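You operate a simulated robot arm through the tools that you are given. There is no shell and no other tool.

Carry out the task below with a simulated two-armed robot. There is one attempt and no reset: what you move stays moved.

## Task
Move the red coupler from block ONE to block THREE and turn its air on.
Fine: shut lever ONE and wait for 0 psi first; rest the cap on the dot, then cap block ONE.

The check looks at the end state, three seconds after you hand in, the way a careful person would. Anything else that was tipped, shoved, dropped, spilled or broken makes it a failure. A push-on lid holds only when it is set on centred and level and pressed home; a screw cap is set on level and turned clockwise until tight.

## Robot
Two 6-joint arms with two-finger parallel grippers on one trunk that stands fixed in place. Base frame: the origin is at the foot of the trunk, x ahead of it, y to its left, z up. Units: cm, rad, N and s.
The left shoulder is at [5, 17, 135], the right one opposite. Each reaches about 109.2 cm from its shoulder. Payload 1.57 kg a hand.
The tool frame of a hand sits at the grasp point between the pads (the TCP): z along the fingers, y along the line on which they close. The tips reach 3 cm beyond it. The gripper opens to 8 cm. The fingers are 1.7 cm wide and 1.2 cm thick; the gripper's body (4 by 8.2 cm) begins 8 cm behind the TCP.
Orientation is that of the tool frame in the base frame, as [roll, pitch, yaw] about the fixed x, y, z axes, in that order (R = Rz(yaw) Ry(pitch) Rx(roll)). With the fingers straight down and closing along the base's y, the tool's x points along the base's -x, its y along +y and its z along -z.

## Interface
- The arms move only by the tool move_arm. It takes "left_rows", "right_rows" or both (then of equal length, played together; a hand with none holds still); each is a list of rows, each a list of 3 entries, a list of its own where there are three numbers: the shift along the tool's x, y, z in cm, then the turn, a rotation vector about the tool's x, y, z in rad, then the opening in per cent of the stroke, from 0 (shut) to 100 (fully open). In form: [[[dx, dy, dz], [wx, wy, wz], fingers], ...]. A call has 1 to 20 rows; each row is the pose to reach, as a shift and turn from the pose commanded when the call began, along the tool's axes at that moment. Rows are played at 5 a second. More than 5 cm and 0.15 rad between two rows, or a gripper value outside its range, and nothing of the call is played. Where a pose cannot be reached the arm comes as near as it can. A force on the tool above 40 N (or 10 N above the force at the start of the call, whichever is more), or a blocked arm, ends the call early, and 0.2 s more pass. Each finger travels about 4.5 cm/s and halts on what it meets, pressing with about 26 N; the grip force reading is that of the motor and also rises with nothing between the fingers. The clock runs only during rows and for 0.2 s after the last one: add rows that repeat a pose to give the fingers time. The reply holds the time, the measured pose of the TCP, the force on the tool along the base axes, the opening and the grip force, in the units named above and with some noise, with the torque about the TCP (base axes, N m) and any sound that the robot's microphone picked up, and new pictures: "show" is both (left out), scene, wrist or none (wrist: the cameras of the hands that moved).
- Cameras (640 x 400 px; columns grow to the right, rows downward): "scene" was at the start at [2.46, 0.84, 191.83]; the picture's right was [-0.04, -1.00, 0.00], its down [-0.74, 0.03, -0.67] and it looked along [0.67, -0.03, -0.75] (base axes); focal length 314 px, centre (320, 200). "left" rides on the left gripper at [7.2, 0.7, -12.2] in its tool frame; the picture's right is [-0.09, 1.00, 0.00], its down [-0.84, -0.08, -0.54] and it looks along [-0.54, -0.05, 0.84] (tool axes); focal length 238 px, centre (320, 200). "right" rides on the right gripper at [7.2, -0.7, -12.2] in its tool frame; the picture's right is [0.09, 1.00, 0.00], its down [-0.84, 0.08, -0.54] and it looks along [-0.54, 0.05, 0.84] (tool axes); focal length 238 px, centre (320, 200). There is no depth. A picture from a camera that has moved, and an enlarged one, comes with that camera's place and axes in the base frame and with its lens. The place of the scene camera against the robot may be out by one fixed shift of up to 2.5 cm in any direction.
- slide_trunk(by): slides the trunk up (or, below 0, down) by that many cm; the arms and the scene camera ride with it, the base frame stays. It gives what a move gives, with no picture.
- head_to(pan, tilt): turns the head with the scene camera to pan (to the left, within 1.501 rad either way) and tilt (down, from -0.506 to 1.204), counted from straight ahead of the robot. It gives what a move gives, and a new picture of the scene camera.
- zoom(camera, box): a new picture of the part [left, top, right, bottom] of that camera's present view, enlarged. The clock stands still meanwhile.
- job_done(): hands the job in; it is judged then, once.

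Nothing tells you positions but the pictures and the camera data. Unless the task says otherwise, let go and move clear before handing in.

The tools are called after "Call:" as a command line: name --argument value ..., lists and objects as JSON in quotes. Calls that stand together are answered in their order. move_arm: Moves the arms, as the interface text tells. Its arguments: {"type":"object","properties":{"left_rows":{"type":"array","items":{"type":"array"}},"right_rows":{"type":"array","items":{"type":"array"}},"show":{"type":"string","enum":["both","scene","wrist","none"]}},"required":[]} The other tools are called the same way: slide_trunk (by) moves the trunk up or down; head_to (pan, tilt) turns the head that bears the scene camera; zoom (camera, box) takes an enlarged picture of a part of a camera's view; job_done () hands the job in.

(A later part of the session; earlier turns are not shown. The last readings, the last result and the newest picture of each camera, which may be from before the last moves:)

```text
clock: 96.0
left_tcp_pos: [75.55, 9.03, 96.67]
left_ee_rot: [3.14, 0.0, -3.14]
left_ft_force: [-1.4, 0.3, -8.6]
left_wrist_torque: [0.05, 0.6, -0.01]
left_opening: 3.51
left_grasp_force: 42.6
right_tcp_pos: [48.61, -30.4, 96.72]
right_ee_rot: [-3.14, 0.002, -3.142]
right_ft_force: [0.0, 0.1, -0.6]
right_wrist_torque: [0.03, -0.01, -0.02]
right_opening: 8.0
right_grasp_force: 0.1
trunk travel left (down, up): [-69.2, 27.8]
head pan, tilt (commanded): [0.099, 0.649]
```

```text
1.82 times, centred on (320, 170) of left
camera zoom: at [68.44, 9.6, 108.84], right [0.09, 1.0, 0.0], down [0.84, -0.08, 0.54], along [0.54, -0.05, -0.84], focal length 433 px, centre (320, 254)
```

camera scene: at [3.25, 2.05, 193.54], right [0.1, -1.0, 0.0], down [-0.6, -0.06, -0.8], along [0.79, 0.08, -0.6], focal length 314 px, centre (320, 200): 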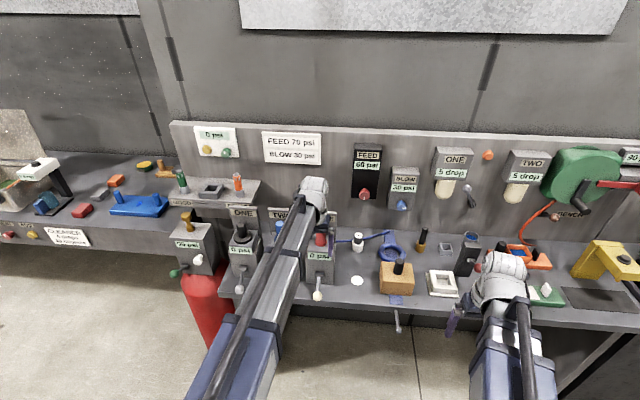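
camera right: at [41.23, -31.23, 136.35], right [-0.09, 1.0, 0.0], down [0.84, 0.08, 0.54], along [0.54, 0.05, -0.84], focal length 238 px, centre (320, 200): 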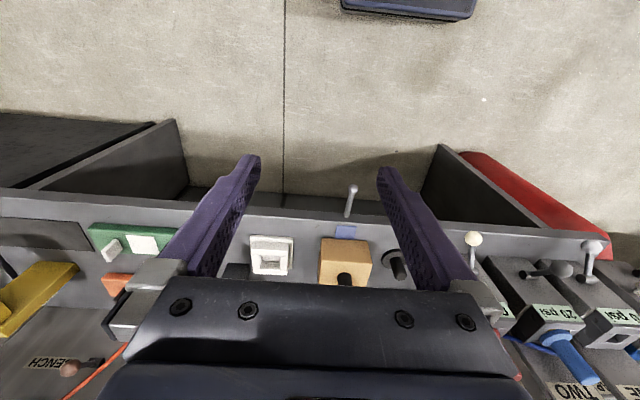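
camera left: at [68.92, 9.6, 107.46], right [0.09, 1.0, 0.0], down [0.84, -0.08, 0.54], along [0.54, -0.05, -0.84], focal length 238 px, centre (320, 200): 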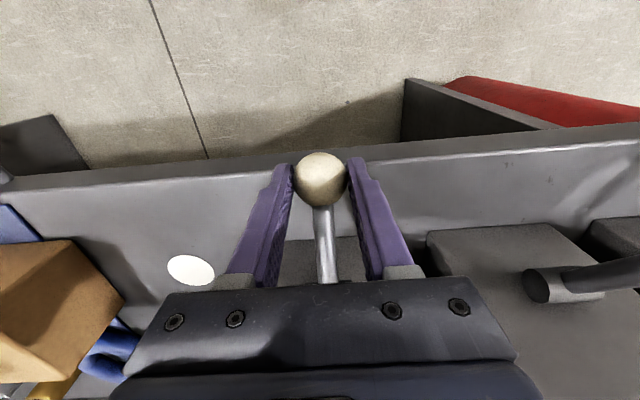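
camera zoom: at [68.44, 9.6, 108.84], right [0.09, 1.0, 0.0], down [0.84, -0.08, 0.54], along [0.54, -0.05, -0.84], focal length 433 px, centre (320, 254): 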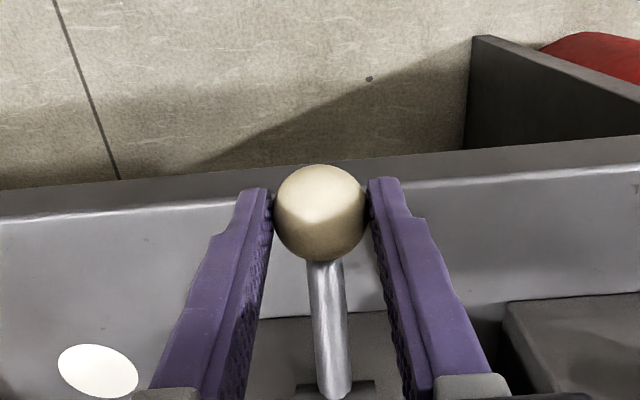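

The lever follows smoothly with low forces, so I'll continue up the arc.

Call:
move_arm --left_rows '[[[0.25, 0, 0], [0, 0, 0], 30]]' --show "none"

Call:
slide_trunk --by 1.0

Call:
move_arm --left_rows '[[[0.25, 0, 0], [0, 0, 0], 30]]' --show "none"

Call:
slide_trunk --by 1.0

Call:
move_arm --left_rows '[[[0.1, 0, 0], [0, 0, 0], 30]]' --show "none"

Call:
slide_trunk --by 1.2

Call:
zoom --camera "left" --box '[160, 60, 480, 280]'

```text
clock: 96.4
left_tcp_pos: [75.58, 9.05, 96.72]
left_ee_rot: [3.139, 0.003, -3.14]
left_ft_force: [11.2, 1.2, -1.1]
left_wrist_torque: [0.04, 0.08, -0.06]
left_opening: 3.53
left_grasp_force: 42.4
right_tcp_pos: [48.62, -30.42, 96.62]
right_ee_rot: [3.141, 0.001, 3.141]
right_ft_force: [-0.2, 0.2, -0.5]
right_wrist_torque: [0.03, 0.03, 0.02]
right_opening: 8.0
right_grasp_force: 0.1
trunk travel left (down, up): [-69.2, 27.8]
head pan, tilt (commanded): [0.099, 0.649]
```

```text
clock: 97.0
left_tcp_pos: [75.29, 9.07, 97.77]
left_ee_rot: [3.14, 0.0, -3.141]
left_ft_force: [-1.5, 2.1, -5.7]
left_wrist_torque: [0.1, 0.46, -0.03]
left_opening: 3.48
left_grasp_force: 42.7
right_tcp_pos: [48.54, -30.39, 97.76]
right_ee_rot: [-3.14, 0.001, 3.141]
right_ft_force: [-0.1, 0.4, -0.1]
right_wrist_torque: [-0.03, 0.0, 0.02]
right_opening: 8.0
right_grasp_force: 0.1
trunk travel left (down, up): [-70.2, 26.8]
head pan, tilt (commanded): [0.099, 0.649]
```

```text
clock: 97.3
left_tcp_pos: [75.44, 8.95, 97.62]
left_ee_rot: [3.14, 0.002, -3.141]
left_ft_force: [8.6, 2.1, 1.5]
left_wrist_torque: [0.1, -0.11, -0.06]
left_opening: 3.51
left_grasp_force: 42.3
right_tcp_pos: [48.6, -30.38, 97.59]
right_ee_rot: [-3.141, 0.001, 3.141]
right_ft_force: [-0.4, -0.2, -0.2]
right_wrist_torque: [0.02, 0.03, 0.02]
right_opening: 7.99
right_grasp_force: 0.0
trunk travel left (down, up): [-70.2, 26.8]
head pan, tilt (commanded): [0.099, 0.649]
```

```text
clock: 97.9
left_tcp_pos: [75.18, 9.02, 98.65]
left_ee_rot: [3.138, 0.001, -3.141]
left_ft_force: [0.4, 1.9, -4.0]
left_wrist_torque: [0.04, 0.36, -0.08]
left_opening: 3.49
left_grasp_force: 42.1
right_tcp_pos: [48.44, -30.36, 98.81]
right_ee_rot: [-3.141, 0.002, 3.141]
right_ft_force: [0.2, 0.0, 0.1]
right_wrist_torque: [-0.02, 0.01, 0.05]
right_opening: 8.02
right_grasp_force: 0.1
trunk travel left (down, up): [-71.2, 25.8]
head pan, tilt (commanded): [0.099, 0.649]
```

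```text
clock: 98.3
left_tcp_pos: [75.12, 8.95, 98.66]
left_ee_rot: [3.139, 0.002, -3.139]
left_ft_force: [2.3, 3.9, -2.4]
left_wrist_torque: [0.05, 0.06, -0.12]
left_opening: 3.5
left_grasp_force: 42.9
right_tcp_pos: [48.45, -30.39, 98.75]
right_ee_rot: [3.141, 0.001, -3.141]
right_ft_force: [0.5, -0.1, 0.7]
right_wrist_torque: [0.0, 0.0, 0.0]
right_opening: 8.01
right_grasp_force: 0.1
trunk travel left (down, up): [-71.2, 25.8]
head pan, tilt (commanded): [0.099, 0.649]
```

```text
clock: 98.9
left_tcp_pos: [75.06, 9.05, 99.9]
left_ee_rot: [3.139, -0.002, -3.139]
left_ft_force: [-3.2, 4.3, -5.2]
left_wrist_torque: [0.12, 0.46, -0.04]
left_opening: 3.48
left_grasp_force: 42.2
right_tcp_pos: [48.48, -30.44, 100.01]
right_ee_rot: [3.141, 0.003, 3.141]
right_ft_force: [-0.5, 0.4, 0.6]
right_wrist_torque: [-0.03, -0.04, -0.01]
right_opening: 8.0
right_grasp_force: 0.0
trunk travel left (down, up): [-72.4, 24.6]
head pan, tilt (commanded): [0.099, 0.649]
```

```text
1.82 times, centred on (320, 170) of left
camera zoom: at [67.81, 9.6, 112.07], right [0.09, 1.0, 0.0], down [0.84, -0.08, 0.54], along [0.54, -0.05, -0.84], focal length 433 px, centre (320, 254)
```

zoom: 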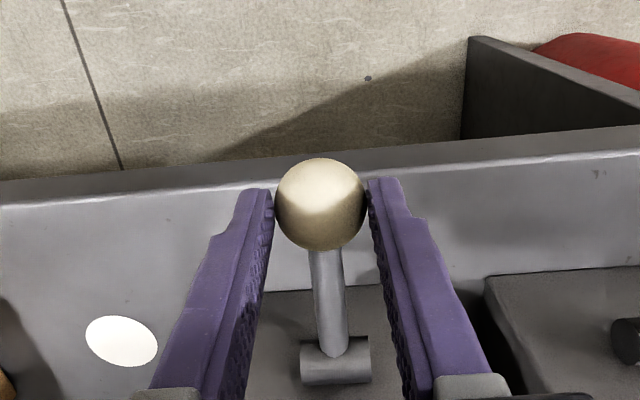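

We're past horizontal. I'll continue up with +x adjustments.

Call:
move_arm --left_rows '[[[-0.1, 0, 0], [0, 0, 0], 30]]' --show "none"

Call:
slide_trunk --by 1.0

Call:
move_arm --left_rows '[[[-0.25, 0, 0], [0, 0, 0], 30]]' --show "none"

Call:
slide_trunk --by 1.0

Call:
move_arm --left_rows '[[[-0.3, 0, 0], [0, 0, 0], 30]]' --show "none"

Call:
slide_trunk --by 0.7

Call:
zoom --camera "left" --box '[0, 0, 640, 400]'

```text
clock: 99.3
left_tcp_pos: [75.09, 8.99, 99.99]
left_ee_rot: [3.14, -0.001, -3.141]
left_ft_force: [-8.7, 2.8, -4.9]
left_wrist_torque: [0.19, 0.54, 0.02]
left_opening: 3.5
left_grasp_force: 42.7
right_tcp_pos: [48.41, -30.48, 99.81]
right_ee_rot: [-3.141, 0.004, -3.141]
right_ft_force: [0.4, -1.4, -0.2]
right_wrist_torque: [0.03, 0.02, 0.01]
right_opening: 8.01
right_grasp_force: 0.1
trunk travel left (down, up): [-72.4, 24.6]
head pan, tilt (commanded): [0.099, 0.649]
```

```text
clock: 99.9
left_tcp_pos: [75.14, 9.01, 101.05]
left_ee_rot: [3.14, 0.006, 3.141]
left_ft_force: [-1.7, 3.1, 9.8]
left_wrist_torque: [0.07, -0.65, -0.16]
left_opening: 3.25
left_grasp_force: 41.0
right_tcp_pos: [48.38, -30.41, 101.11]
right_ee_rot: [3.141, 0.003, -3.14]
right_ft_force: [0.3, 0.1, -0.7]
right_wrist_torque: [0.01, 0.02, -0.05]
right_opening: 7.99
right_grasp_force: 0.2
trunk travel left (down, up): [-73.4, 23.6]
head pan, tilt (commanded): [0.099, 0.649]
```

```text
clock: 100.3
left_tcp_pos: [75.21, 8.99, 100.95]
left_ee_rot: [3.139, 0.003, 3.141]
left_ft_force: [-7.6, 3.1, 12.8]
left_wrist_torque: [0.09, -0.59, -0.06]
left_opening: 3.25
left_grasp_force: 40.2
right_tcp_pos: [48.23, -30.42, 101.05]
right_ee_rot: [-3.141, 0.003, -3.141]
right_ft_force: [0.6, -0.7, 0.3]
right_wrist_torque: [0.03, 0.0, 0.0]
right_opening: 8.01
right_grasp_force: 0.0
trunk travel left (down, up): [-73.4, 23.6]
head pan, tilt (commanded): [0.099, 0.649]
```

```text
clock: 100.9
left_tcp_pos: [75.49, 8.94, 101.94]
left_ee_rot: [-3.141, 0.001, -3.141]
left_ft_force: [-0.3, -0.3, -0.6]
left_wrist_torque: [-0.03, -0.03, 0.02]
left_opening: 2.34
left_grasp_force: 0.2
right_tcp_pos: [48.54, -30.38, 101.88]
right_ee_rot: [3.141, 0.003, -3.142]
right_ft_force: [-0.7, -0.4, 0.3]
right_wrist_torque: [-0.02, 0.02, -0.02]
right_opening: 8.0
right_grasp_force: 0.0
trunk travel left (down, up): [-74.4, 22.6]
head pan, tilt (commanded): [0.099, 0.649]
```

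```text
clock: 101.3
left_tcp_pos: [75.82, 8.93, 101.86]
left_ee_rot: [3.14, 0.001, -3.141]
left_ft_force: [-1.3, 0.3, -0.8]
left_wrist_torque: [-0.01, 0.0, 0.01]
left_opening: 2.42
left_grasp_force: 0.0
right_tcp_pos: [48.51, -30.48, 101.79]
right_ee_rot: [3.141, 0.001, 3.141]
right_ft_force: [0.0, 0.3, 0.1]
right_wrist_torque: [-0.03, 0.02, 0.04]
right_opening: 7.99
right_grasp_force: 0.1
trunk travel left (down, up): [-74.4, 22.6]
head pan, tilt (commanded): [0.099, 0.649]
```

```text
clock: 101.8
left_tcp_pos: [75.79, 8.98, 102.54]
left_ee_rot: [-3.141, 0.001, -3.141]
left_ft_force: [-0.1, 0.7, -0.4]
left_wrist_torque: [-0.03, 0.0, 0.01]
left_opening: 2.4
left_grasp_force: 0.1
right_tcp_pos: [48.45, -30.47, 102.62]
right_ee_rot: [-3.142, 0.0, -3.14]
right_ft_force: [0.5, 0.8, 0.4]
right_wrist_torque: [0.0, 0.01, 0.01]
right_opening: 8.0
right_grasp_force: 0.0
trunk travel left (down, up): [-75.1, 21.9]
head pan, tilt (commanded): [0.099, 0.649]
```

```text
1.00 times, centred on (320, 200) of left (not enlarged: the box is as wide or as high as the picture)
camera zoom: at [68.52, 9.58, 114.76], right [0.09, 1.0, 0.0], down [0.84, -0.08, 0.54], along [0.54, -0.05, -0.84], focal length 238 px, centre (320, 200)
```

zoom: 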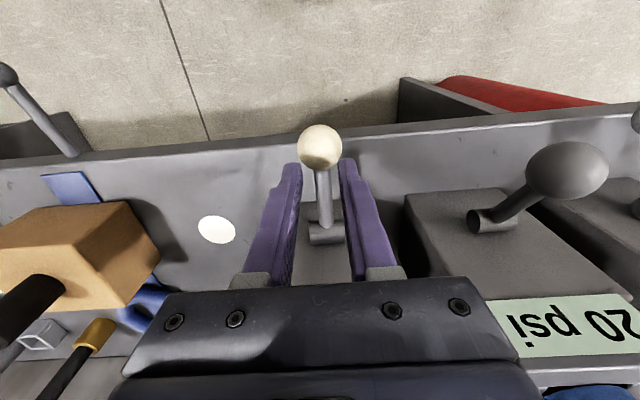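

The ball slipped out of the pads with the lever about horizontal. I'll open, drop down to take a deeper grip on the ball, and continue.

Call:
move_arm --left_rows '[[[0, 0, 0], [0, 0, 0], 60], [[0, 0, 0], [0, 0, 0], 100], [[0, 0, 0], [0, 0, 0], 100], [[0, 0, 0], [0, 0, 0], 100]]' --show "none"

Call:
zoom --camera "left" --box '[220, 60, 420, 260]'

Call:
zoom --camera "scene" --box '[260, 150, 380, 250]'

```text
clock: 102.8
left_tcp_pos: [75.74, 8.94, 102.51]
left_ee_rot: [3.137, 0.0, 3.141]
left_ft_force: [-0.2, 0.3, 1.8]
left_wrist_torque: [0.0, 0.01, -0.01]
left_opening: 7.98
left_grasp_force: 0.2
right_tcp_pos: [48.57, -30.46, 102.59]
right_ee_rot: [3.141, 0.002, 3.14]
right_ft_force: [-0.3, 0.5, 0.7]
right_wrist_torque: [0.0, 0.0, -0.04]
right_opening: 8.0
right_grasp_force: 0.1
trunk travel left (down, up): [-75.1, 21.9]
head pan, tilt (commanded): [0.099, 0.649]
```

```text
2.00 times, centred on (320, 160) of left
camera zoom: at [68.51, 9.58, 114.76], right [0.09, 1.0, 0.0], down [0.84, -0.08, 0.54], along [0.54, -0.05, -0.84], focal length 477 px, centre (320, 280)
```

zoom: 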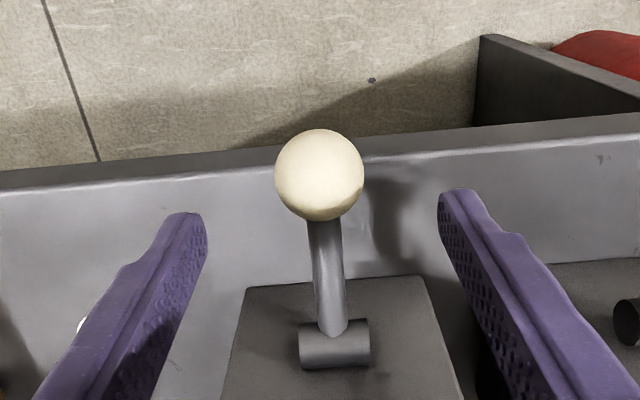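

```text
4.00 times, centred on (320, 200) of scene
camera zoom: at [3.24, 2.01, 172.04], right [0.1, -1.0, 0.0], down [-0.6, -0.06, -0.8], along [0.79, 0.08, -0.6], focal length 1257 px, centre (320, 200)
```

zoom: 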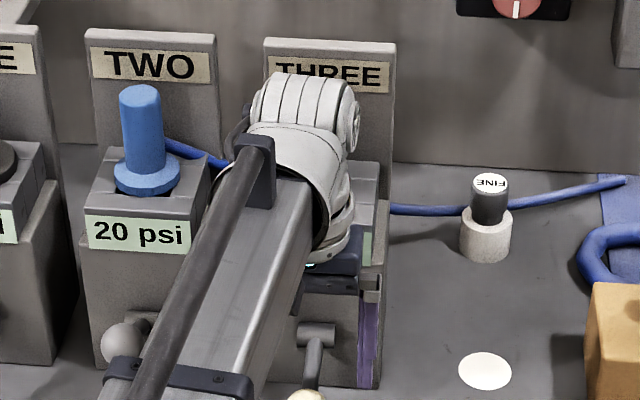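

The ball is at about (74.9, 97.5), so the lever is horizontal and holding there. I'll regrip with the pads deeper around the ball.

Call:
move_arm --left_rows '[[[0.6, 0, 0], [0, 0, 0], 100], [[0.6, 0, 0], [0, 0, 0], 100]]' --show "none"

Call:
slide_trunk --by -6.2

Call:
move_arm --left_rows '[[[0, 0, 0], [0, 0, 0], 70], [[0, 0, 0], [0, 0, 0], 50], [[0, 0, 0], [0, 0, 0], 30], [[0, 0, 0], [0, 0, 0], 10], [[0, 0, 0], [0, 0, 0], 10]]' --show "wrist"

```text
clock: 103.5
left_tcp_pos: [75.18, 8.94, 102.62]
left_ee_rot: [-3.142, 0.001, -3.141]
left_ft_force: [0.5, 0.2, -0.4]
left_wrist_torque: [0.01, 0.03, 0.0]
left_opening: 8.0
left_grasp_force: 0.0
right_tcp_pos: [48.55, -30.39, 102.57]
right_ee_rot: [-3.14, 0.002, -3.141]
right_ft_force: [0.5, 1.3, 1.0]
right_wrist_torque: [0.01, 0.01, 0.01]
right_opening: 8.0
right_grasp_force: 0.1
trunk travel left (down, up): [-75.1, 21.9]
head pan, tilt (commanded): [0.099, 0.649]
```

```text
clock: 104.5
left_tcp_pos: [75.15, 8.95, 96.27]
left_ee_rot: [3.14, 0.0, -3.14]
left_ft_force: [-0.1, 0.5, 0.1]
left_wrist_torque: [0.0, -0.01, 0.01]
left_opening: 7.98
left_grasp_force: 0.0
right_tcp_pos: [48.43, -30.44, 96.4]
right_ee_rot: [-3.14, 0.001, -3.141]
right_ft_force: [-0.3, 0.4, -0.1]
right_wrist_torque: [0.03, 0.0, -0.01]
right_opening: 8.03
right_grasp_force: 0.1
trunk travel left (down, up): [-68.9, 28.1]
head pan, tilt (commanded): [0.099, 0.649]
```

```text
clock: 105.7
left_tcp_pos: [75.08, 9.0, 96.55]
left_ee_rot: [3.141, -0.001, -3.141]
left_ft_force: [0.5, 0.2, -1.0]
left_wrist_torque: [0.03, -0.01, -0.03]
left_opening: 3.52
left_grasp_force: 33.3
right_tcp_pos: [48.4, -30.57, 96.37]
right_ee_rot: [-3.14, 0.001, -3.141]
right_ft_force: [0.2, 0.5, 0.8]
right_wrist_torque: [-0.05, -0.02, -0.02]
right_opening: 7.98
right_grasp_force: 0.1
trunk travel left (down, up): [-68.9, 28.1]
head pan, tilt (commanded): [0.099, 0.649]
camera left: at [67.91, 9.6, 108.56], right [0.09, 1.0, 0.0], down [0.84, -0.08, 0.54], along [0.54, -0.05, -0.84], focal length 238 px, centre (320, 200)
```

left: 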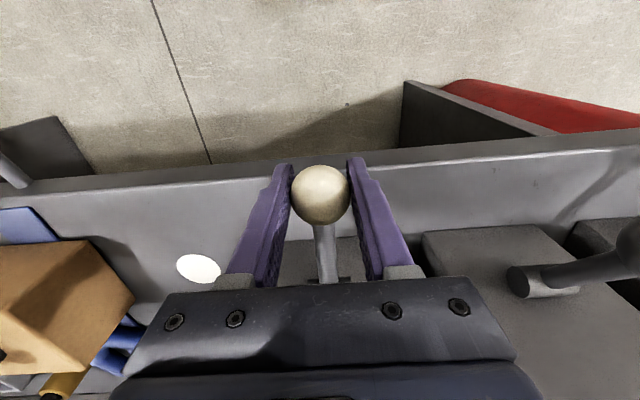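

This grip is deeper, with the ball centred at the TCP. I'll continue lifting with checks.

Call:
move_arm --left_rows '[[[0.1, 0, 0], [0, 0, 0], 10]]' --show "none"

Call:
slide_trunk --by 1.0

Call:
slide_trunk --by 1.0

Call:
zoom --camera "left" --box '[160, 60, 480, 280]'

```text
clock: 106.1
left_tcp_pos: [75.18, 9.08, 96.54]
left_ee_rot: [3.139, 0.003, -3.141]
left_ft_force: [3.5, 0.3, 1.4]
left_wrist_torque: [0.03, -0.06, -0.05]
left_opening: 3.51
left_grasp_force: 42.6
right_tcp_pos: [48.41, -30.33, 96.52]
right_ee_rot: [3.14, 0.002, -3.14]
right_ft_force: [0.5, 0.2, 0.8]
right_wrist_torque: [-0.04, -0.01, 0.01]
right_opening: 7.99
right_grasp_force: 0.0
trunk travel left (down, up): [-68.9, 28.1]
head pan, tilt (commanded): [0.099, 0.649]
```

```text
clock: 106.7
left_tcp_pos: [75.02, 8.89, 97.36]
left_ee_rot: [3.139, 0.001, -3.141]
left_ft_force: [0.3, -0.2, -5.5]
left_wrist_torque: [-0.01, 0.46, -0.08]
left_opening: 3.51
left_grasp_force: 41.8
right_tcp_pos: [48.38, -30.52, 97.47]
right_ee_rot: [3.142, 0.003, -3.14]
right_ft_force: [0.3, -0.4, 0.0]
right_wrist_torque: [0.01, 0.01, -0.02]
right_opening: 8.01
right_grasp_force: 0.1
trunk travel left (down, up): [-69.9, 27.1]
head pan, tilt (commanded): [0.099, 0.649]
```

```text
clock: 107.2
left_tcp_pos: [75.15, 8.96, 98.45]
left_ee_rot: [3.14, 0.001, 3.141]
left_ft_force: [1.2, -0.9, -5.0]
left_wrist_torque: [-0.06, 0.41, -0.08]
left_opening: 3.49
left_grasp_force: 42.2
right_tcp_pos: [48.44, -30.52, 98.44]
right_ee_rot: [3.141, 0.002, 3.14]
right_ft_force: [-0.3, -0.2, -0.7]
right_wrist_torque: [0.02, 0.01, 0.02]
right_opening: 8.02
right_grasp_force: 0.1
trunk travel left (down, up): [-70.9, 26.1]
head pan, tilt (commanded): [0.099, 0.649]
```

```text
1.82 times, centred on (320, 170) of left
camera zoom: at [67.9, 9.61, 110.54], right [0.09, 1.0, 0.0], down [0.84, -0.08, 0.54], along [0.54, -0.05, -0.84], focal length 433 px, centre (320, 254)
```

zoom: 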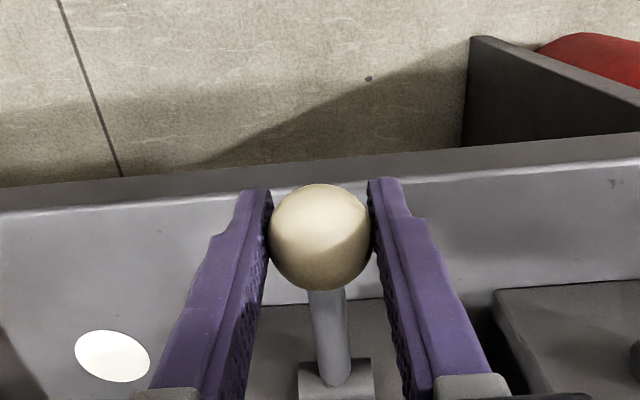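

No slip this time. I'll continue with +x adjustments.

Call:
slide_trunk --by 0.7

Call:
move_arm --left_rows '[[[-0.12, 0, 0], [0, 0, 0], 10]]' --show "none"

Call:
slide_trunk --by 0.7

Call:
move_arm --left_rows '[[[-0.2, 0, 0], [0, 0, 0], 10]]' --show "none"

Call:
zoom --camera "left" --box '[160, 60, 480, 280]'

```text
clock: 107.8
left_tcp_pos: [75.07, 9.13, 99.05]
left_ee_rot: [3.141, 0.002, -3.141]
left_ft_force: [2.2, -1.2, -7.4]
left_wrist_torque: [0.0, 0.55, -0.03]
left_opening: 3.49
left_grasp_force: 42.1
right_tcp_pos: [48.48, -30.56, 99.19]
right_ee_rot: [3.141, 0.001, -3.141]
right_ft_force: [-0.2, 0.2, -0.8]
right_wrist_torque: [-0.02, -0.03, 0.04]
right_opening: 8.02
right_grasp_force: 0.1
trunk travel left (down, up): [-71.6, 25.4]
head pan, tilt (commanded): [0.099, 0.649]
```

```text
clock: 108.2
left_tcp_pos: [75.2, 9.07, 99.1]
left_ee_rot: [3.14, -0.001, -3.141]
left_ft_force: [1.1, -0.6, -5.5]
left_wrist_torque: [-0.04, 0.34, -0.06]
left_opening: 3.53
left_grasp_force: 42.1
right_tcp_pos: [48.49, -30.4, 99.14]
right_ee_rot: [3.142, 0.002, -3.14]
right_ft_force: [-0.3, -0.2, -0.1]
right_wrist_torque: [0.0, 0.02, 0.03]
right_opening: 8.0
right_grasp_force: 0.2
trunk travel left (down, up): [-71.6, 25.4]
head pan, tilt (commanded): [0.099, 0.649]
```

```text
clock: 108.8
left_tcp_pos: [75.23, 9.04, 99.74]
left_ee_rot: [3.14, 0.002, -3.141]
left_ft_force: [4.1, -1.7, -8.1]
left_wrist_torque: [0.0, 0.56, -0.09]
left_opening: 3.49
left_grasp_force: 42.2
right_tcp_pos: [48.54, -30.48, 99.79]
right_ee_rot: [-3.141, 0.002, 3.141]
right_ft_force: [0.4, 0.3, -1.2]
right_wrist_torque: [0.0, -0.01, -0.01]
right_opening: 8.02
right_grasp_force: 0.0
trunk travel left (down, up): [-72.3, 24.7]
head pan, tilt (commanded): [0.099, 0.649]
```

```text
clock: 109.2
left_tcp_pos: [75.37, 9.06, 99.7]
left_ee_rot: [3.141, -0.001, 3.141]
left_ft_force: [-2.9, -0.8, -8.9]
left_wrist_torque: [0.01, 0.73, -0.01]
left_opening: 3.49
left_grasp_force: 42.1
right_tcp_pos: [48.43, -30.46, 99.71]
right_ee_rot: [-3.141, 0.002, -3.141]
right_ft_force: [-0.4, -0.3, -0.1]
right_wrist_torque: [-0.01, 0.02, 0.01]
right_opening: 8.0
right_grasp_force: 0.1
trunk travel left (down, up): [-72.3, 24.7]
head pan, tilt (commanded): [0.099, 0.649]
```

```text
1.82 times, centred on (320, 170) of left
camera zoom: at [68.08, 9.6, 111.94], right [0.09, 1.0, 0.0], down [0.84, -0.08, 0.54], along [0.54, -0.05, -0.84], focal length 433 px, centre (320, 254)
```

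zoom: 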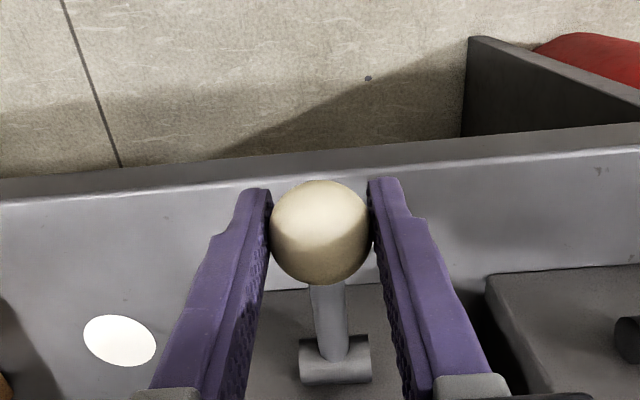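

Still well gripped. A bit more to go.

Call:
slide_trunk --by 0.6

Call:
move_arm --left_rows '[[[-0.2, 0, 0], [0, 0, 0], 10]]' --show "none"

Call:
slide_trunk --by 0.6

Call:
move_arm --left_rows '[[[-0.25, 0, 0], [0, 0, 0], 10]]' --show "none"

Call:
zoom --camera "left" --box '[160, 60, 480, 280]'

```text
clock: 109.7
left_tcp_pos: [75.34, 9.04, 100.33]
left_ee_rot: [3.14, 0.0, 3.141]
left_ft_force: [-0.5, -1.2, -9.5]
left_wrist_torque: [-0.05, 0.78, -0.1]
left_opening: 3.5
left_grasp_force: 42.7
right_tcp_pos: [48.46, -30.46, 100.36]
right_ee_rot: [-3.141, 0.001, 3.142]
right_ft_force: [-0.3, -0.4, -0.7]
right_wrist_torque: [-0.01, -0.01, 0.0]
right_opening: 8.0
right_grasp_force: 0.1
trunk travel left (down, up): [-72.9, 24.1]
head pan, tilt (commanded): [0.099, 0.649]
```

```text
clock: 110.1
left_tcp_pos: [75.46, 8.93, 100.33]
left_ee_rot: [3.139, -0.002, 3.141]
left_ft_force: [-8.3, -1.0, -9.7]
left_wrist_torque: [0.03, 1.04, -0.01]
left_opening: 3.52
left_grasp_force: 42.3
right_tcp_pos: [48.51, -30.42, 100.41]
right_ee_rot: [3.14, 0.0, 3.141]
right_ft_force: [-0.4, -0.4, -0.6]
right_wrist_torque: [0.01, 0.03, 0.02]
right_opening: 8.0
right_grasp_force: 0.1
trunk travel left (down, up): [-72.9, 24.1]
head pan, tilt (commanded): [0.099, 0.649]
```

```text
clock: 110.7
left_tcp_pos: [75.58, 8.98, 100.89]
left_ee_rot: [3.139, 0.002, -3.141]
left_ft_force: [-2.6, -1.8, -9.1]
left_wrist_torque: [-0.03, 0.75, -0.09]
left_opening: 3.51
left_grasp_force: 42.1
right_tcp_pos: [48.57, -30.37, 101.05]
right_ee_rot: [3.14, 0.003, -3.141]
right_ft_force: [-0.6, 0.8, 0.2]
right_wrist_torque: [0.0, -0.01, -0.02]
right_opening: 8.0
right_grasp_force: 0.1
trunk travel left (down, up): [-73.5, 23.5]
head pan, tilt (commanded): [0.099, 0.649]
```

```text
clock: 111.0
left_tcp_pos: [75.62, 9.05, 100.97]
left_ee_rot: [3.139, -0.003, 3.141]
left_ft_force: [-11.3, -1.9, -10.2]
left_wrist_torque: [-0.03, 1.13, -0.08]
left_opening: 3.55
left_grasp_force: 41.8
right_tcp_pos: [48.45, -30.37, 101.09]
right_ee_rot: [3.141, 0.003, 3.141]
right_ft_force: [-0.6, 0.8, 0.0]
right_wrist_torque: [0.0, -0.02, 0.05]
right_opening: 8.01
right_grasp_force: 0.1
trunk travel left (down, up): [-73.5, 23.5]
head pan, tilt (commanded): [0.099, 0.649]
```

```text
1.82 times, centred on (320, 170) of left
camera zoom: at [68.44, 9.6, 113.18], right [0.09, 1.0, 0.0], down [0.84, -0.08, 0.54], along [0.54, -0.05, -0.84], focal length 433 px, centre (320, 254)
```

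zoom: 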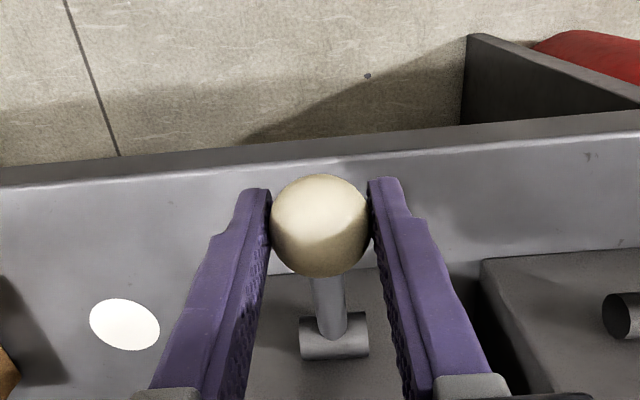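

The lever is at about +20°. I'll keep going to the upper stop (+30°).

Call:
slide_trunk --by 0.5

Call:
move_arm --left_rows '[[[-0.2, 0, 0], [0, 0, 0], 10]]' --show "none"

Call:
slide_trunk --by 0.5

Call:
move_arm --left_rows '[[[-0.2, 0, 0], [0, 0, 0], 10]]' --show "none"

Call:
slide_trunk --by 0.5

Call:
zoom --camera "left" --box '[160, 60, 480, 280]'

```text
clock: 111.6
left_tcp_pos: [75.74, 8.97, 101.53]
left_ee_rot: [3.138, 0.002, -3.141]
left_ft_force: [-5.2, -0.6, -9.2]
left_wrist_torque: [0.03, 0.87, -0.02]
left_opening: 3.5
left_grasp_force: 41.8
right_tcp_pos: [48.43, -30.36, 101.56]
right_ee_rot: [-3.14, 0.002, 3.139]
right_ft_force: [-0.2, -0.1, 0.2]
right_wrist_torque: [-0.02, 0.01, 0.0]
right_opening: 8.02
right_grasp_force: 0.0
trunk travel left (down, up): [-74.0, 23.0]
head pan, tilt (commanded): [0.099, 0.649]
```

```text
clock: 112.0
left_tcp_pos: [76.04, 8.97, 101.46]
left_ee_rot: [3.141, 0.001, 3.14]
left_ft_force: [-11.0, -0.3, -10.4]
left_wrist_torque: [0.0, 1.08, -0.04]
left_opening: 3.53
left_grasp_force: 41.6
right_tcp_pos: [48.47, -30.51, 101.53]
right_ee_rot: [-3.141, 0.002, -3.141]
right_ft_force: [-0.4, 0.2, 0.3]
right_wrist_torque: [0.0, -0.01, 0.03]
right_opening: 8.04
right_grasp_force: 0.0
trunk travel left (down, up): [-74.0, 23.0]
head pan, tilt (commanded): [0.099, 0.649]
```

```text
clock: 112.5
left_tcp_pos: [76.02, 8.99, 101.95]
left_ee_rot: [3.141, 0.002, 3.141]
left_ft_force: [-3.3, -1.4, -9.4]
left_wrist_torque: [-0.06, 0.77, -0.11]
left_opening: 3.51
left_grasp_force: 42.5
right_tcp_pos: [48.41, -30.36, 102.03]
right_ee_rot: [-3.141, 0.002, -3.141]
right_ft_force: [0.7, 0.3, 0.7]
right_wrist_torque: [0.03, -0.01, -0.01]
right_opening: 8.0
right_grasp_force: 0.1
trunk travel left (down, up): [-74.5, 22.5]
head pan, tilt (commanded): [0.099, 0.649]
```

```text
clock: 112.9
left_tcp_pos: [76.16, 8.95, 102.07]
left_ee_rot: [3.141, -0.003, -3.139]
left_ft_force: [-9.6, 0.7, -9.8]
left_wrist_torque: [-0.02, 1.07, -0.05]
left_opening: 3.5
left_grasp_force: 42.0
right_tcp_pos: [48.46, -30.42, 102.0]
right_ee_rot: [-3.141, 0.001, 3.142]
right_ft_force: [-0.3, -0.8, 0.7]
right_wrist_torque: [-0.01, -0.01, -0.02]
right_opening: 7.99
right_grasp_force: 0.0
trunk travel left (down, up): [-74.5, 22.5]
head pan, tilt (commanded): [0.099, 0.649]
```

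```text
clock: 113.5
left_tcp_pos: [76.27, 9.02, 102.43]
left_ee_rot: [3.14, 0.002, -3.141]
left_ft_force: [-1.4, 1.8, -10.7]
left_wrist_torque: [0.04, 0.77, -0.07]
left_opening: 3.5
left_grasp_force: 42.7
right_tcp_pos: [48.65, -30.42, 102.53]
right_ee_rot: [3.141, 0.002, -3.14]
right_ft_force: [-1.0, -0.2, 1.1]
right_wrist_torque: [-0.04, 0.0, 0.0]
right_opening: 7.98
right_grasp_force: 0.0
trunk travel left (down, up): [-75.0, 22.0]
head pan, tilt (commanded): [0.099, 0.649]
```

```text
1.82 times, centred on (320, 170) of left
camera zoom: at [69.06, 9.6, 114.61], right [0.09, 1.0, 0.0], down [0.84, -0.08, 0.54], along [0.54, -0.05, -0.84], focal length 433 px, centre (320, 254)
```

zoom: 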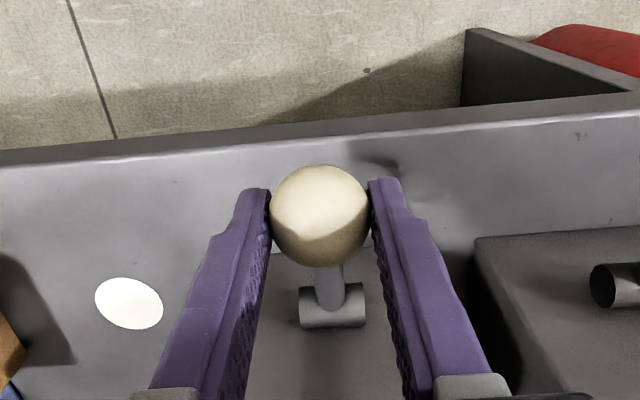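

Around +27° now. A bit more until I feel the stop.

Call:
move_arm --left_rows '[[[-0.2, 0, 0], [0, 0, 0], 10]]' --show "none"

Call:
slide_trunk --by 0.4

Call:
move_arm --left_rows '[[[-0.15, 0, 0], [0, 0, 0], 10]]' --show "none"

Call:
slide_trunk --by 0.4

Call:
zoom --camera "left" --box '[160, 60, 480, 280]'

Call:
zoom --camera "scene" --box '[260, 150, 380, 250]'

```text
clock: 113.9
left_tcp_pos: [76.45, 9.06, 102.64]
left_ee_rot: [3.139, 0.0, -3.14]
left_ft_force: [-6.2, 2.8, -10.8]
left_wrist_torque: [0.03, 0.99, -0.05]
left_opening: 3.49
left_grasp_force: 42.8
right_tcp_pos: [48.5, -30.44, 102.57]
right_ee_rot: [3.141, 0.002, -3.141]
right_ft_force: [0.7, 0.3, -0.5]
right_wrist_torque: [-0.01, -0.01, -0.01]
right_opening: 7.99
right_grasp_force: 0.0
trunk travel left (down, up): [-75.0, 22.0]
head pan, tilt (commanded): [0.099, 0.649]
```

```text
clock: 114.4
left_tcp_pos: [76.52, 8.97, 102.81]
left_ee_rot: [3.139, 0.001, -3.14]
left_ft_force: [-1.9, 3.4, -11.6]
left_wrist_torque: [0.0, 0.82, -0.09]
left_opening: 3.51
left_grasp_force: 42.0
right_tcp_pos: [48.52, -30.46, 102.93]
right_ee_rot: [3.141, 0.001, 3.141]
right_ft_force: [0.0, -0.2, -0.1]
right_wrist_torque: [0.01, -0.03, -0.01]
right_opening: 7.99
right_grasp_force: 0.0
trunk travel left (down, up): [-75.4, 21.6]
head pan, tilt (commanded): [0.099, 0.649]
```

```text
clock: 114.8
left_tcp_pos: [76.44, 8.96, 102.78]
left_ee_rot: [3.14, -0.001, -3.139]
left_ft_force: [-5.9, 4.4, -11.9]
left_wrist_torque: [0.07, 1.02, -0.01]
left_opening: 3.49
left_grasp_force: 42.6
right_tcp_pos: [48.45, -30.38, 102.79]
right_ee_rot: [-3.141, 0.002, 3.141]
right_ft_force: [0.5, 0.3, 0.5]
right_wrist_torque: [0.05, 0.01, -0.01]
right_opening: 7.99
right_grasp_force: 0.0
trunk travel left (down, up): [-75.4, 21.6]
head pan, tilt (commanded): [0.099, 0.649]
```

```text
clock: 115.3
left_tcp_pos: [76.52, 9.03, 103.07]
left_ee_rot: [3.14, 0.0, -3.141]
left_ft_force: [-7.7, 4.6, -27.8]
left_wrist_torque: [0.01, 0.05, -0.1]
left_opening: 3.53
left_grasp_force: 42.1
right_tcp_pos: [48.56, -30.33, 103.18]
right_ee_rot: [3.141, 0.001, 3.141]
right_ft_force: [0.1, -0.4, -0.3]
right_wrist_torque: [-0.02, -0.02, 0.01]
right_opening: 8.04
right_grasp_force: 0.0
trunk travel left (down, up): [-75.8, 21.2]
head pan, tilt (commanded): [0.099, 0.649]
```

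```text
1.82 times, centred on (320, 170) of left
camera zoom: at [69.4, 9.61, 115.34], right [0.09, 1.0, 0.0], down [0.84, -0.08, 0.54], along [0.54, -0.05, -0.84], focal length 433 px, centre (320, 254)
```

zoom: 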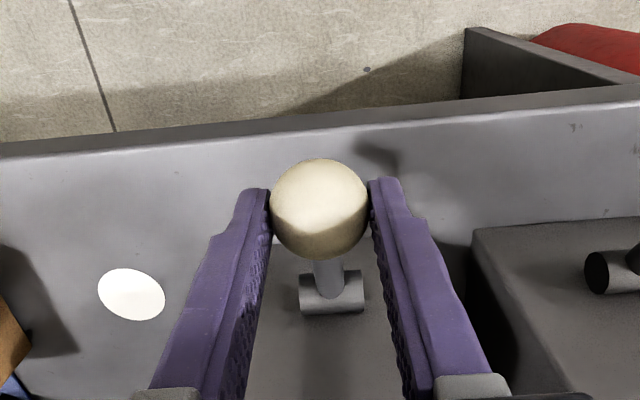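

```text
4.00 times, centred on (320, 200) of scene
camera zoom: at [3.45, 2.1, 172.71], right [0.1, -1.0, 0.0], down [-0.6, -0.06, -0.8], along [0.79, 0.08, -0.61], focal length 1257 px, centre (320, 200)
```

zoom: 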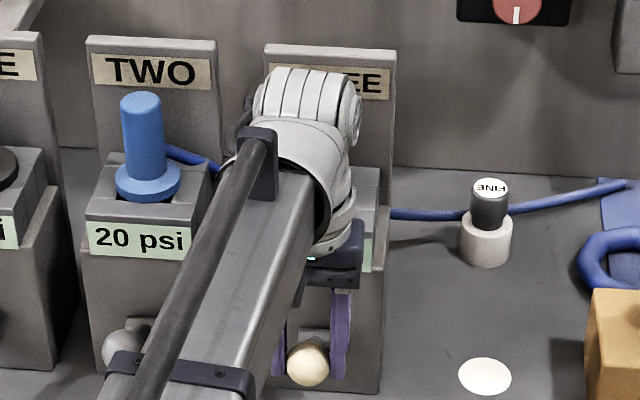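

The force jumped to about 28 N, so the lever has reached its upper stop (+30°). I'll relieve, release and rise, then read the gauge.

Call:
slide_trunk --by -0.15

Call:
move_arm --left_rows '[[[0, 0, 0], [0, 0, 0], 60], [[0, 0, 0], [0, 0, 0], 80], [[0, 0, 0], [0, 0, 0], 100], [[0, 0, 0], [0, 0, 0], 100]]' --show "wrist"

Call:
slide_trunk --by 10

Call:
zoom --camera "left" --box '[0, 0, 640, 400]'

```text
clock: 115.8
left_tcp_pos: [76.61, 8.99, 103.2]
left_ee_rot: [3.139, 0.001, -3.14]
left_ft_force: [-2.2, 4.4, -6.8]
left_wrist_torque: [0.01, -0.86, -0.11]
left_opening: 3.52
left_grasp_force: 42.4
right_tcp_pos: [48.42, -30.21, 103.13]
right_ee_rot: [-3.142, 0.001, 3.141]
right_ft_force: [-0.5, -0.5, 0.4]
right_wrist_torque: [0.0, 0.0, 0.04]
right_opening: 8.0
right_grasp_force: 0.1
trunk travel left (down, up): [-75.7, 21.3]
head pan, tilt (commanded): [0.099, 0.649]
```

```text
clock: 116.8
left_tcp_pos: [76.58, 8.88, 103.08]
left_ee_rot: [3.141, -0.001, -3.14]
left_ft_force: [0.2, 0.0, 0.3]
left_wrist_torque: [-0.01, 0.01, 0.02]
left_opening: 7.97
left_grasp_force: 0.0
right_tcp_pos: [48.55, -30.45, 103.08]
right_ee_rot: [3.141, 0.001, -3.141]
right_ft_force: [-0.1, -0.2, -0.4]
right_wrist_torque: [-0.01, -0.03, -0.06]
right_opening: 8.03
right_grasp_force: 0.1
trunk travel left (down, up): [-75.7, 21.3]
head pan, tilt (commanded): [0.099, 0.649]
camera left: at [69.27, 9.54, 115.31], right [0.09, 1.0, 0.0], down [0.84, -0.08, 0.54], along [0.54, -0.05, -0.84], focal length 238 px, centre (320, 200)
```

left: 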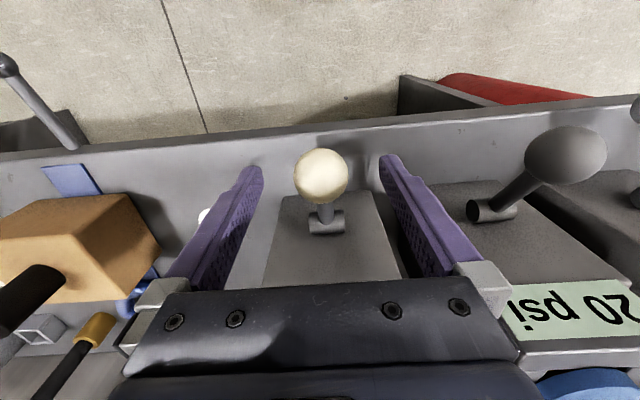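

```text
clock: 118.2
left_tcp_pos: [76.52, 8.81, 113.04]
left_ee_rot: [3.14, 0.002, -3.141]
left_ft_force: [0.1, -0.2, 0.2]
left_wrist_torque: [-0.02, 0.0, -0.03]
left_opening: 7.99
left_grasp_force: 0.0
right_tcp_pos: [48.43, -30.47, 113.15]
right_ee_rot: [-3.141, 0.003, 3.141]
right_ft_force: [0.9, -0.2, 0.4]
right_wrist_torque: [-0.02, -0.01, 0.01]
right_opening: 7.99
right_grasp_force: 0.1
trunk travel left (down, up): [-85.7, 11.3]
head pan, tilt (commanded): [0.099, 0.649]
```

```text
1.00 times, centred on (320, 200) of left (not enlarged: the box is as wide or as high as the picture)
camera zoom: at [69.28, 9.54, 125.3], right [0.09, 1.0, 0.0], down [0.84, -0.08, 0.54], along [0.54, -0.05, -0.84], focal length 238 px, centre (320, 200)
```

zoom: 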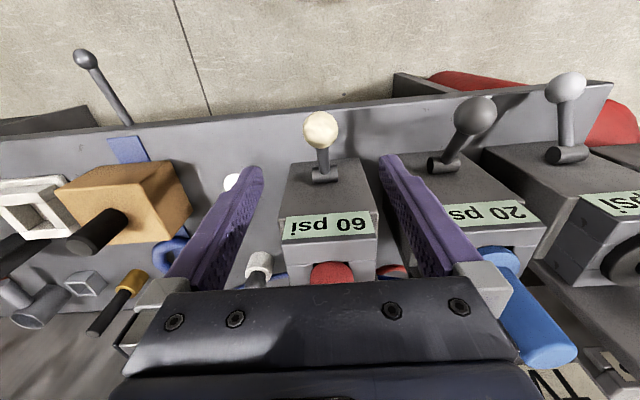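

Gauge THREE reads 60 psi, so the air is on. I'll raise and retreat both hands, then inspect the final state.

Call:
slide_trunk --by 11

Call:
move_arm --left_rows '[[[4, 2, 0], [0, 0, 0], 100], [[8, 5, 0], [0, 0, 0], 100], [[12, 9, 0], [0, 0, 0], 100], [[15, 13, 0], [0, 0, 0], 100], [[18, 17, 0], [0, 0, 0], 100], [[20, 21, 0], [0, 0, 0], 100], [[20, 25, 0], [0, 0, 0], 100], [[20, 29, 0], [0, 0, 0], 100], [[20, 33, 0], [0, 0, 0], 100], [[20, 37, 0], [0, 0, 0], 100], [[20, 41, 0], [0, 0, 0], 100], [[20, 41, 0], [0, 0, 0], 100]]' --show "both"

Call:
zoom --camera "scene" --box '[200, 190, 360, 310]'

Call:
zoom --camera "scene" --box '[210, 200, 290, 270]'

Call:
zoom --camera "scene" --box '[280, 200, 360, 270]'

```text
clock: 119.6
left_tcp_pos: [76.43, 8.94, 124.1]
left_ee_rot: [3.141, 0.0, 3.14]
left_ft_force: [-0.4, -0.3, 0.4]
left_wrist_torque: [0.0, -0.01, -0.01]
left_opening: 8.03
left_grasp_force: 0.0
right_tcp_pos: [48.53, -30.45, 124.13]
right_ee_rot: [3.141, 0.005, 3.14]
right_ft_force: [0.0, 0.1, 0.3]
right_wrist_torque: [-0.02, -0.01, 0.01]
right_opening: 7.99
right_grasp_force: 0.0
trunk travel left (down, up): [-96.7, 0.3]
head pan, tilt (commanded): [0.099, 0.649]
```

```text
refused: row 3 steps farther than a row can; nothing moved
```

```text
3.33 times, centred on (280, 250) of scene
camera zoom: at [3.26, 2.01, 193.58], right [0.1, -1.0, 0.0], down [-0.6, -0.06, -0.8], along [0.79, 0.08, -0.6], focal length 1047 px, centre (453, 33)
```

zoom: 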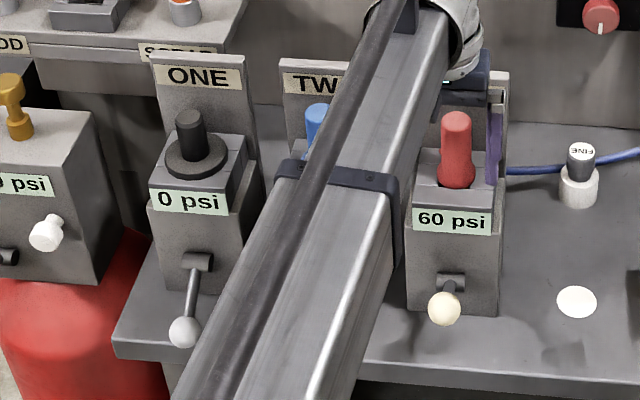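

```text
5.71 times, centred on (250, 235) of scene
camera zoom: at [3.26, 2.01, 193.58], right [0.1, -1.0, 0.0], down [-0.6, -0.06, -0.8], along [0.79, 0.08, -0.6], focal length 1795 px, centre (720, 0)
```

zoom: 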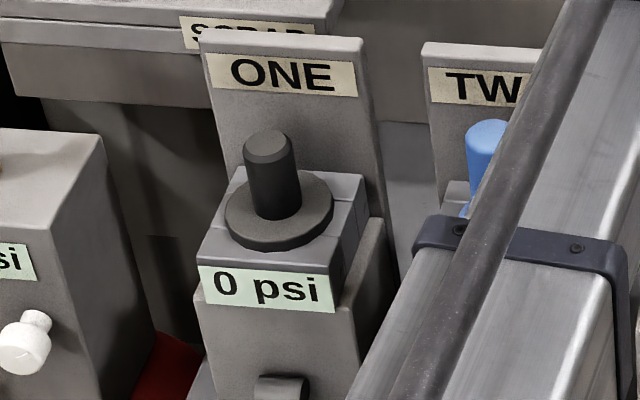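

```text
5.71 times, centred on (320, 235) of scene
camera zoom: at [3.26, 2.01, 193.58], right [0.1, -1.0, 0.0], down [-0.6, -0.06, -0.8], along [0.79, 0.08, -0.6], focal length 1795 px, centre (320, 0)
```

zoom: 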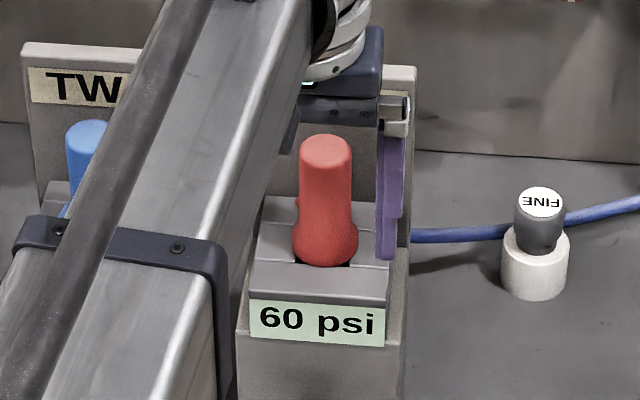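

THREE shows 60 psi with the red coupler seated, and ONE shows 0 psi with the cap on. The retreat move was refused for too large a step, so I'll repeat it with smaller steps.

Call:
move_arm --left_rows '[[[4, 1, 0], [0, 0, 0], 100], [[8, 3, 0], [0, 0, 0], 100], [[12, 5, 0], [0, 0, 0], 100], [[15, 8, 0], [0, 0, 0], 100], [[18, 11.5, 0], [0, 0, 0], 100], [[20, 15, 0], [0, 0, 0], 100], [[20, 19, 0], [0, 0, 0], 100], [[20, 23, 0], [0, 0, 0], 100], [[20, 27, 0], [0, 0, 0], 100], [[20, 31, 0], [0, 0, 0], 100], [[20, 35, 0], [0, 0, 0], 100], [[20, 39, 0], [0, 0, 0], 100], [[20, 39, 0], [0, 0, 0], 100]]' --show "both"

Call:
zoom --camera "scene" --box '[200, 190, 360, 310]'

Call:
zoom --camera "scene" --box '[340, 200, 640, 340]'

```text
clock: 122.4
left_tcp_pos: [56.39, 48.06, 124.14]
left_ee_rot: [3.139, -0.001, 3.141]
left_ft_force: [0.4, 0.1, -0.5]
left_wrist_torque: [-0.01, 0.01, -0.02]
left_opening: 7.99
left_grasp_force: 0.1
right_tcp_pos: [48.26, -30.46, 124.18]
right_ee_rot: [3.139, 0.0, -3.141]
right_ft_force: [0.8, -0.5, -0.1]
right_wrist_torque: [0.04, 0.04, 0.05]
right_opening: 7.99
right_grasp_force: 0.1
trunk travel left (down, up): [-96.7, 0.3]
head pan, tilt (commanded): [0.099, 0.649]
camera scene: at [3.23, 1.92, 193.59], right [0.1, -1.0, 0.0], down [-0.6, -0.06, -0.8], along [0.79, 0.08, -0.6], focal length 314 px, centre (320, 200)
camera left: at [49.19, 48.72, 136.34], right [0.09, 1.0, 0.0], down [0.84, -0.08, 0.54], along [0.54, -0.05, -0.84], focal length 238 px, centre (320, 200)
```

scene: 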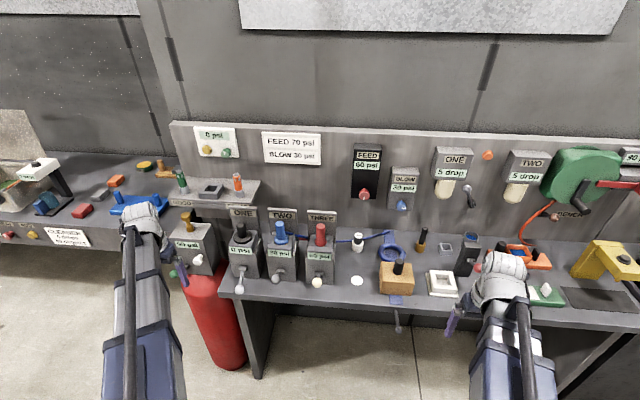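
left: 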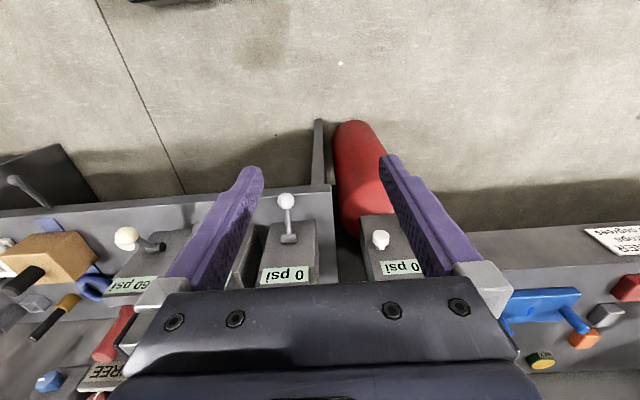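

```text
3.33 times, centred on (280, 250) of scene
camera zoom: at [3.23, 1.92, 193.59], right [0.1, -1.0, 0.0], down [-0.6, -0.06, -0.8], along [0.79, 0.08, -0.6], focal length 1047 px, centre (453, 33)
```

zoom: 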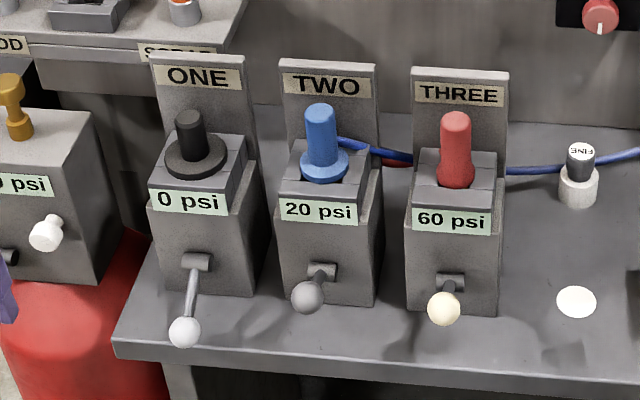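

```text
2.13 times, centred on (490, 270) of scene
camera zoom: at [3.23, 1.92, 193.59], right [0.1, -1.0, 0.0], down [-0.6, -0.06, -0.8], along [0.79, 0.08, -0.6], focal length 670 px, centre (-43, 51)
```

zoom: 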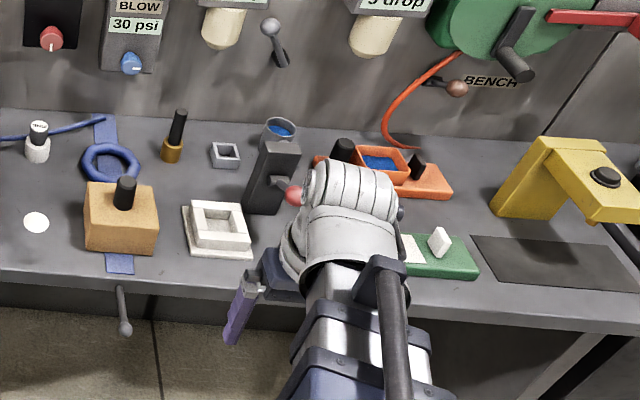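

Everything looks right. One close look at the cap and the coupler seating before handing in.

Call:
zoom --camera "scene" --box '[228, 215, 268, 245]'

Call:
zoom --camera "scene" --box '[300, 215, 340, 290]'

Call:
zoom --camera "scene" --box '[160, 200, 230, 290]'

```text
13.33 times, centred on (248, 230) of scene
camera zoom: at [3.23, 1.92, 193.59], right [0.1, -1.0, 0.0], down [-0.6, -0.06, -0.8], along [0.79, 0.08, -0.6], focal length 4189 px, centre (1280, -200)
```

zoom: 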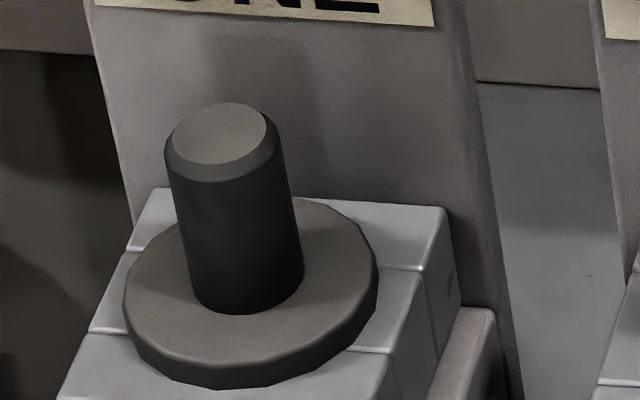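

```text
5.33 times, centred on (320, 252) of scene
camera zoom: at [3.23, 1.92, 193.59], right [0.1, -1.0, 0.0], down [-0.6, -0.06, -0.8], along [0.79, 0.08, -0.6], focal length 1676 px, centre (320, -80)
```

zoom: 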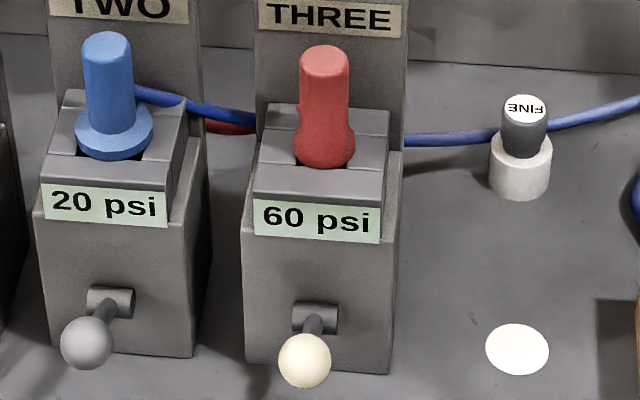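

```text
4.44 times, centred on (195, 245) of scene
camera zoom: at [3.23, 1.92, 193.59], right [0.1, -1.0, 0.0], down [-0.6, -0.06, -0.8], along [0.79, 0.08, -0.6], focal length 1396 px, centre (876, 0)
```

zoom: 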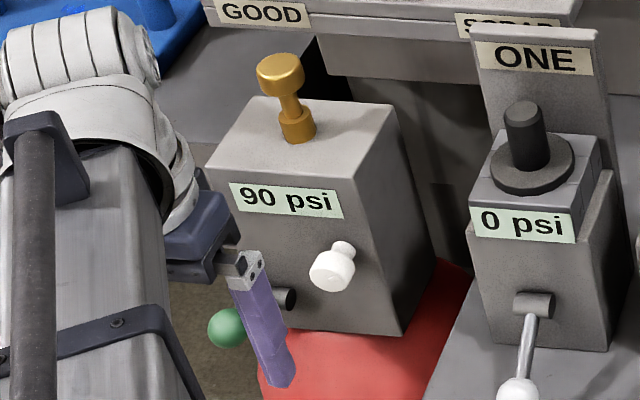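

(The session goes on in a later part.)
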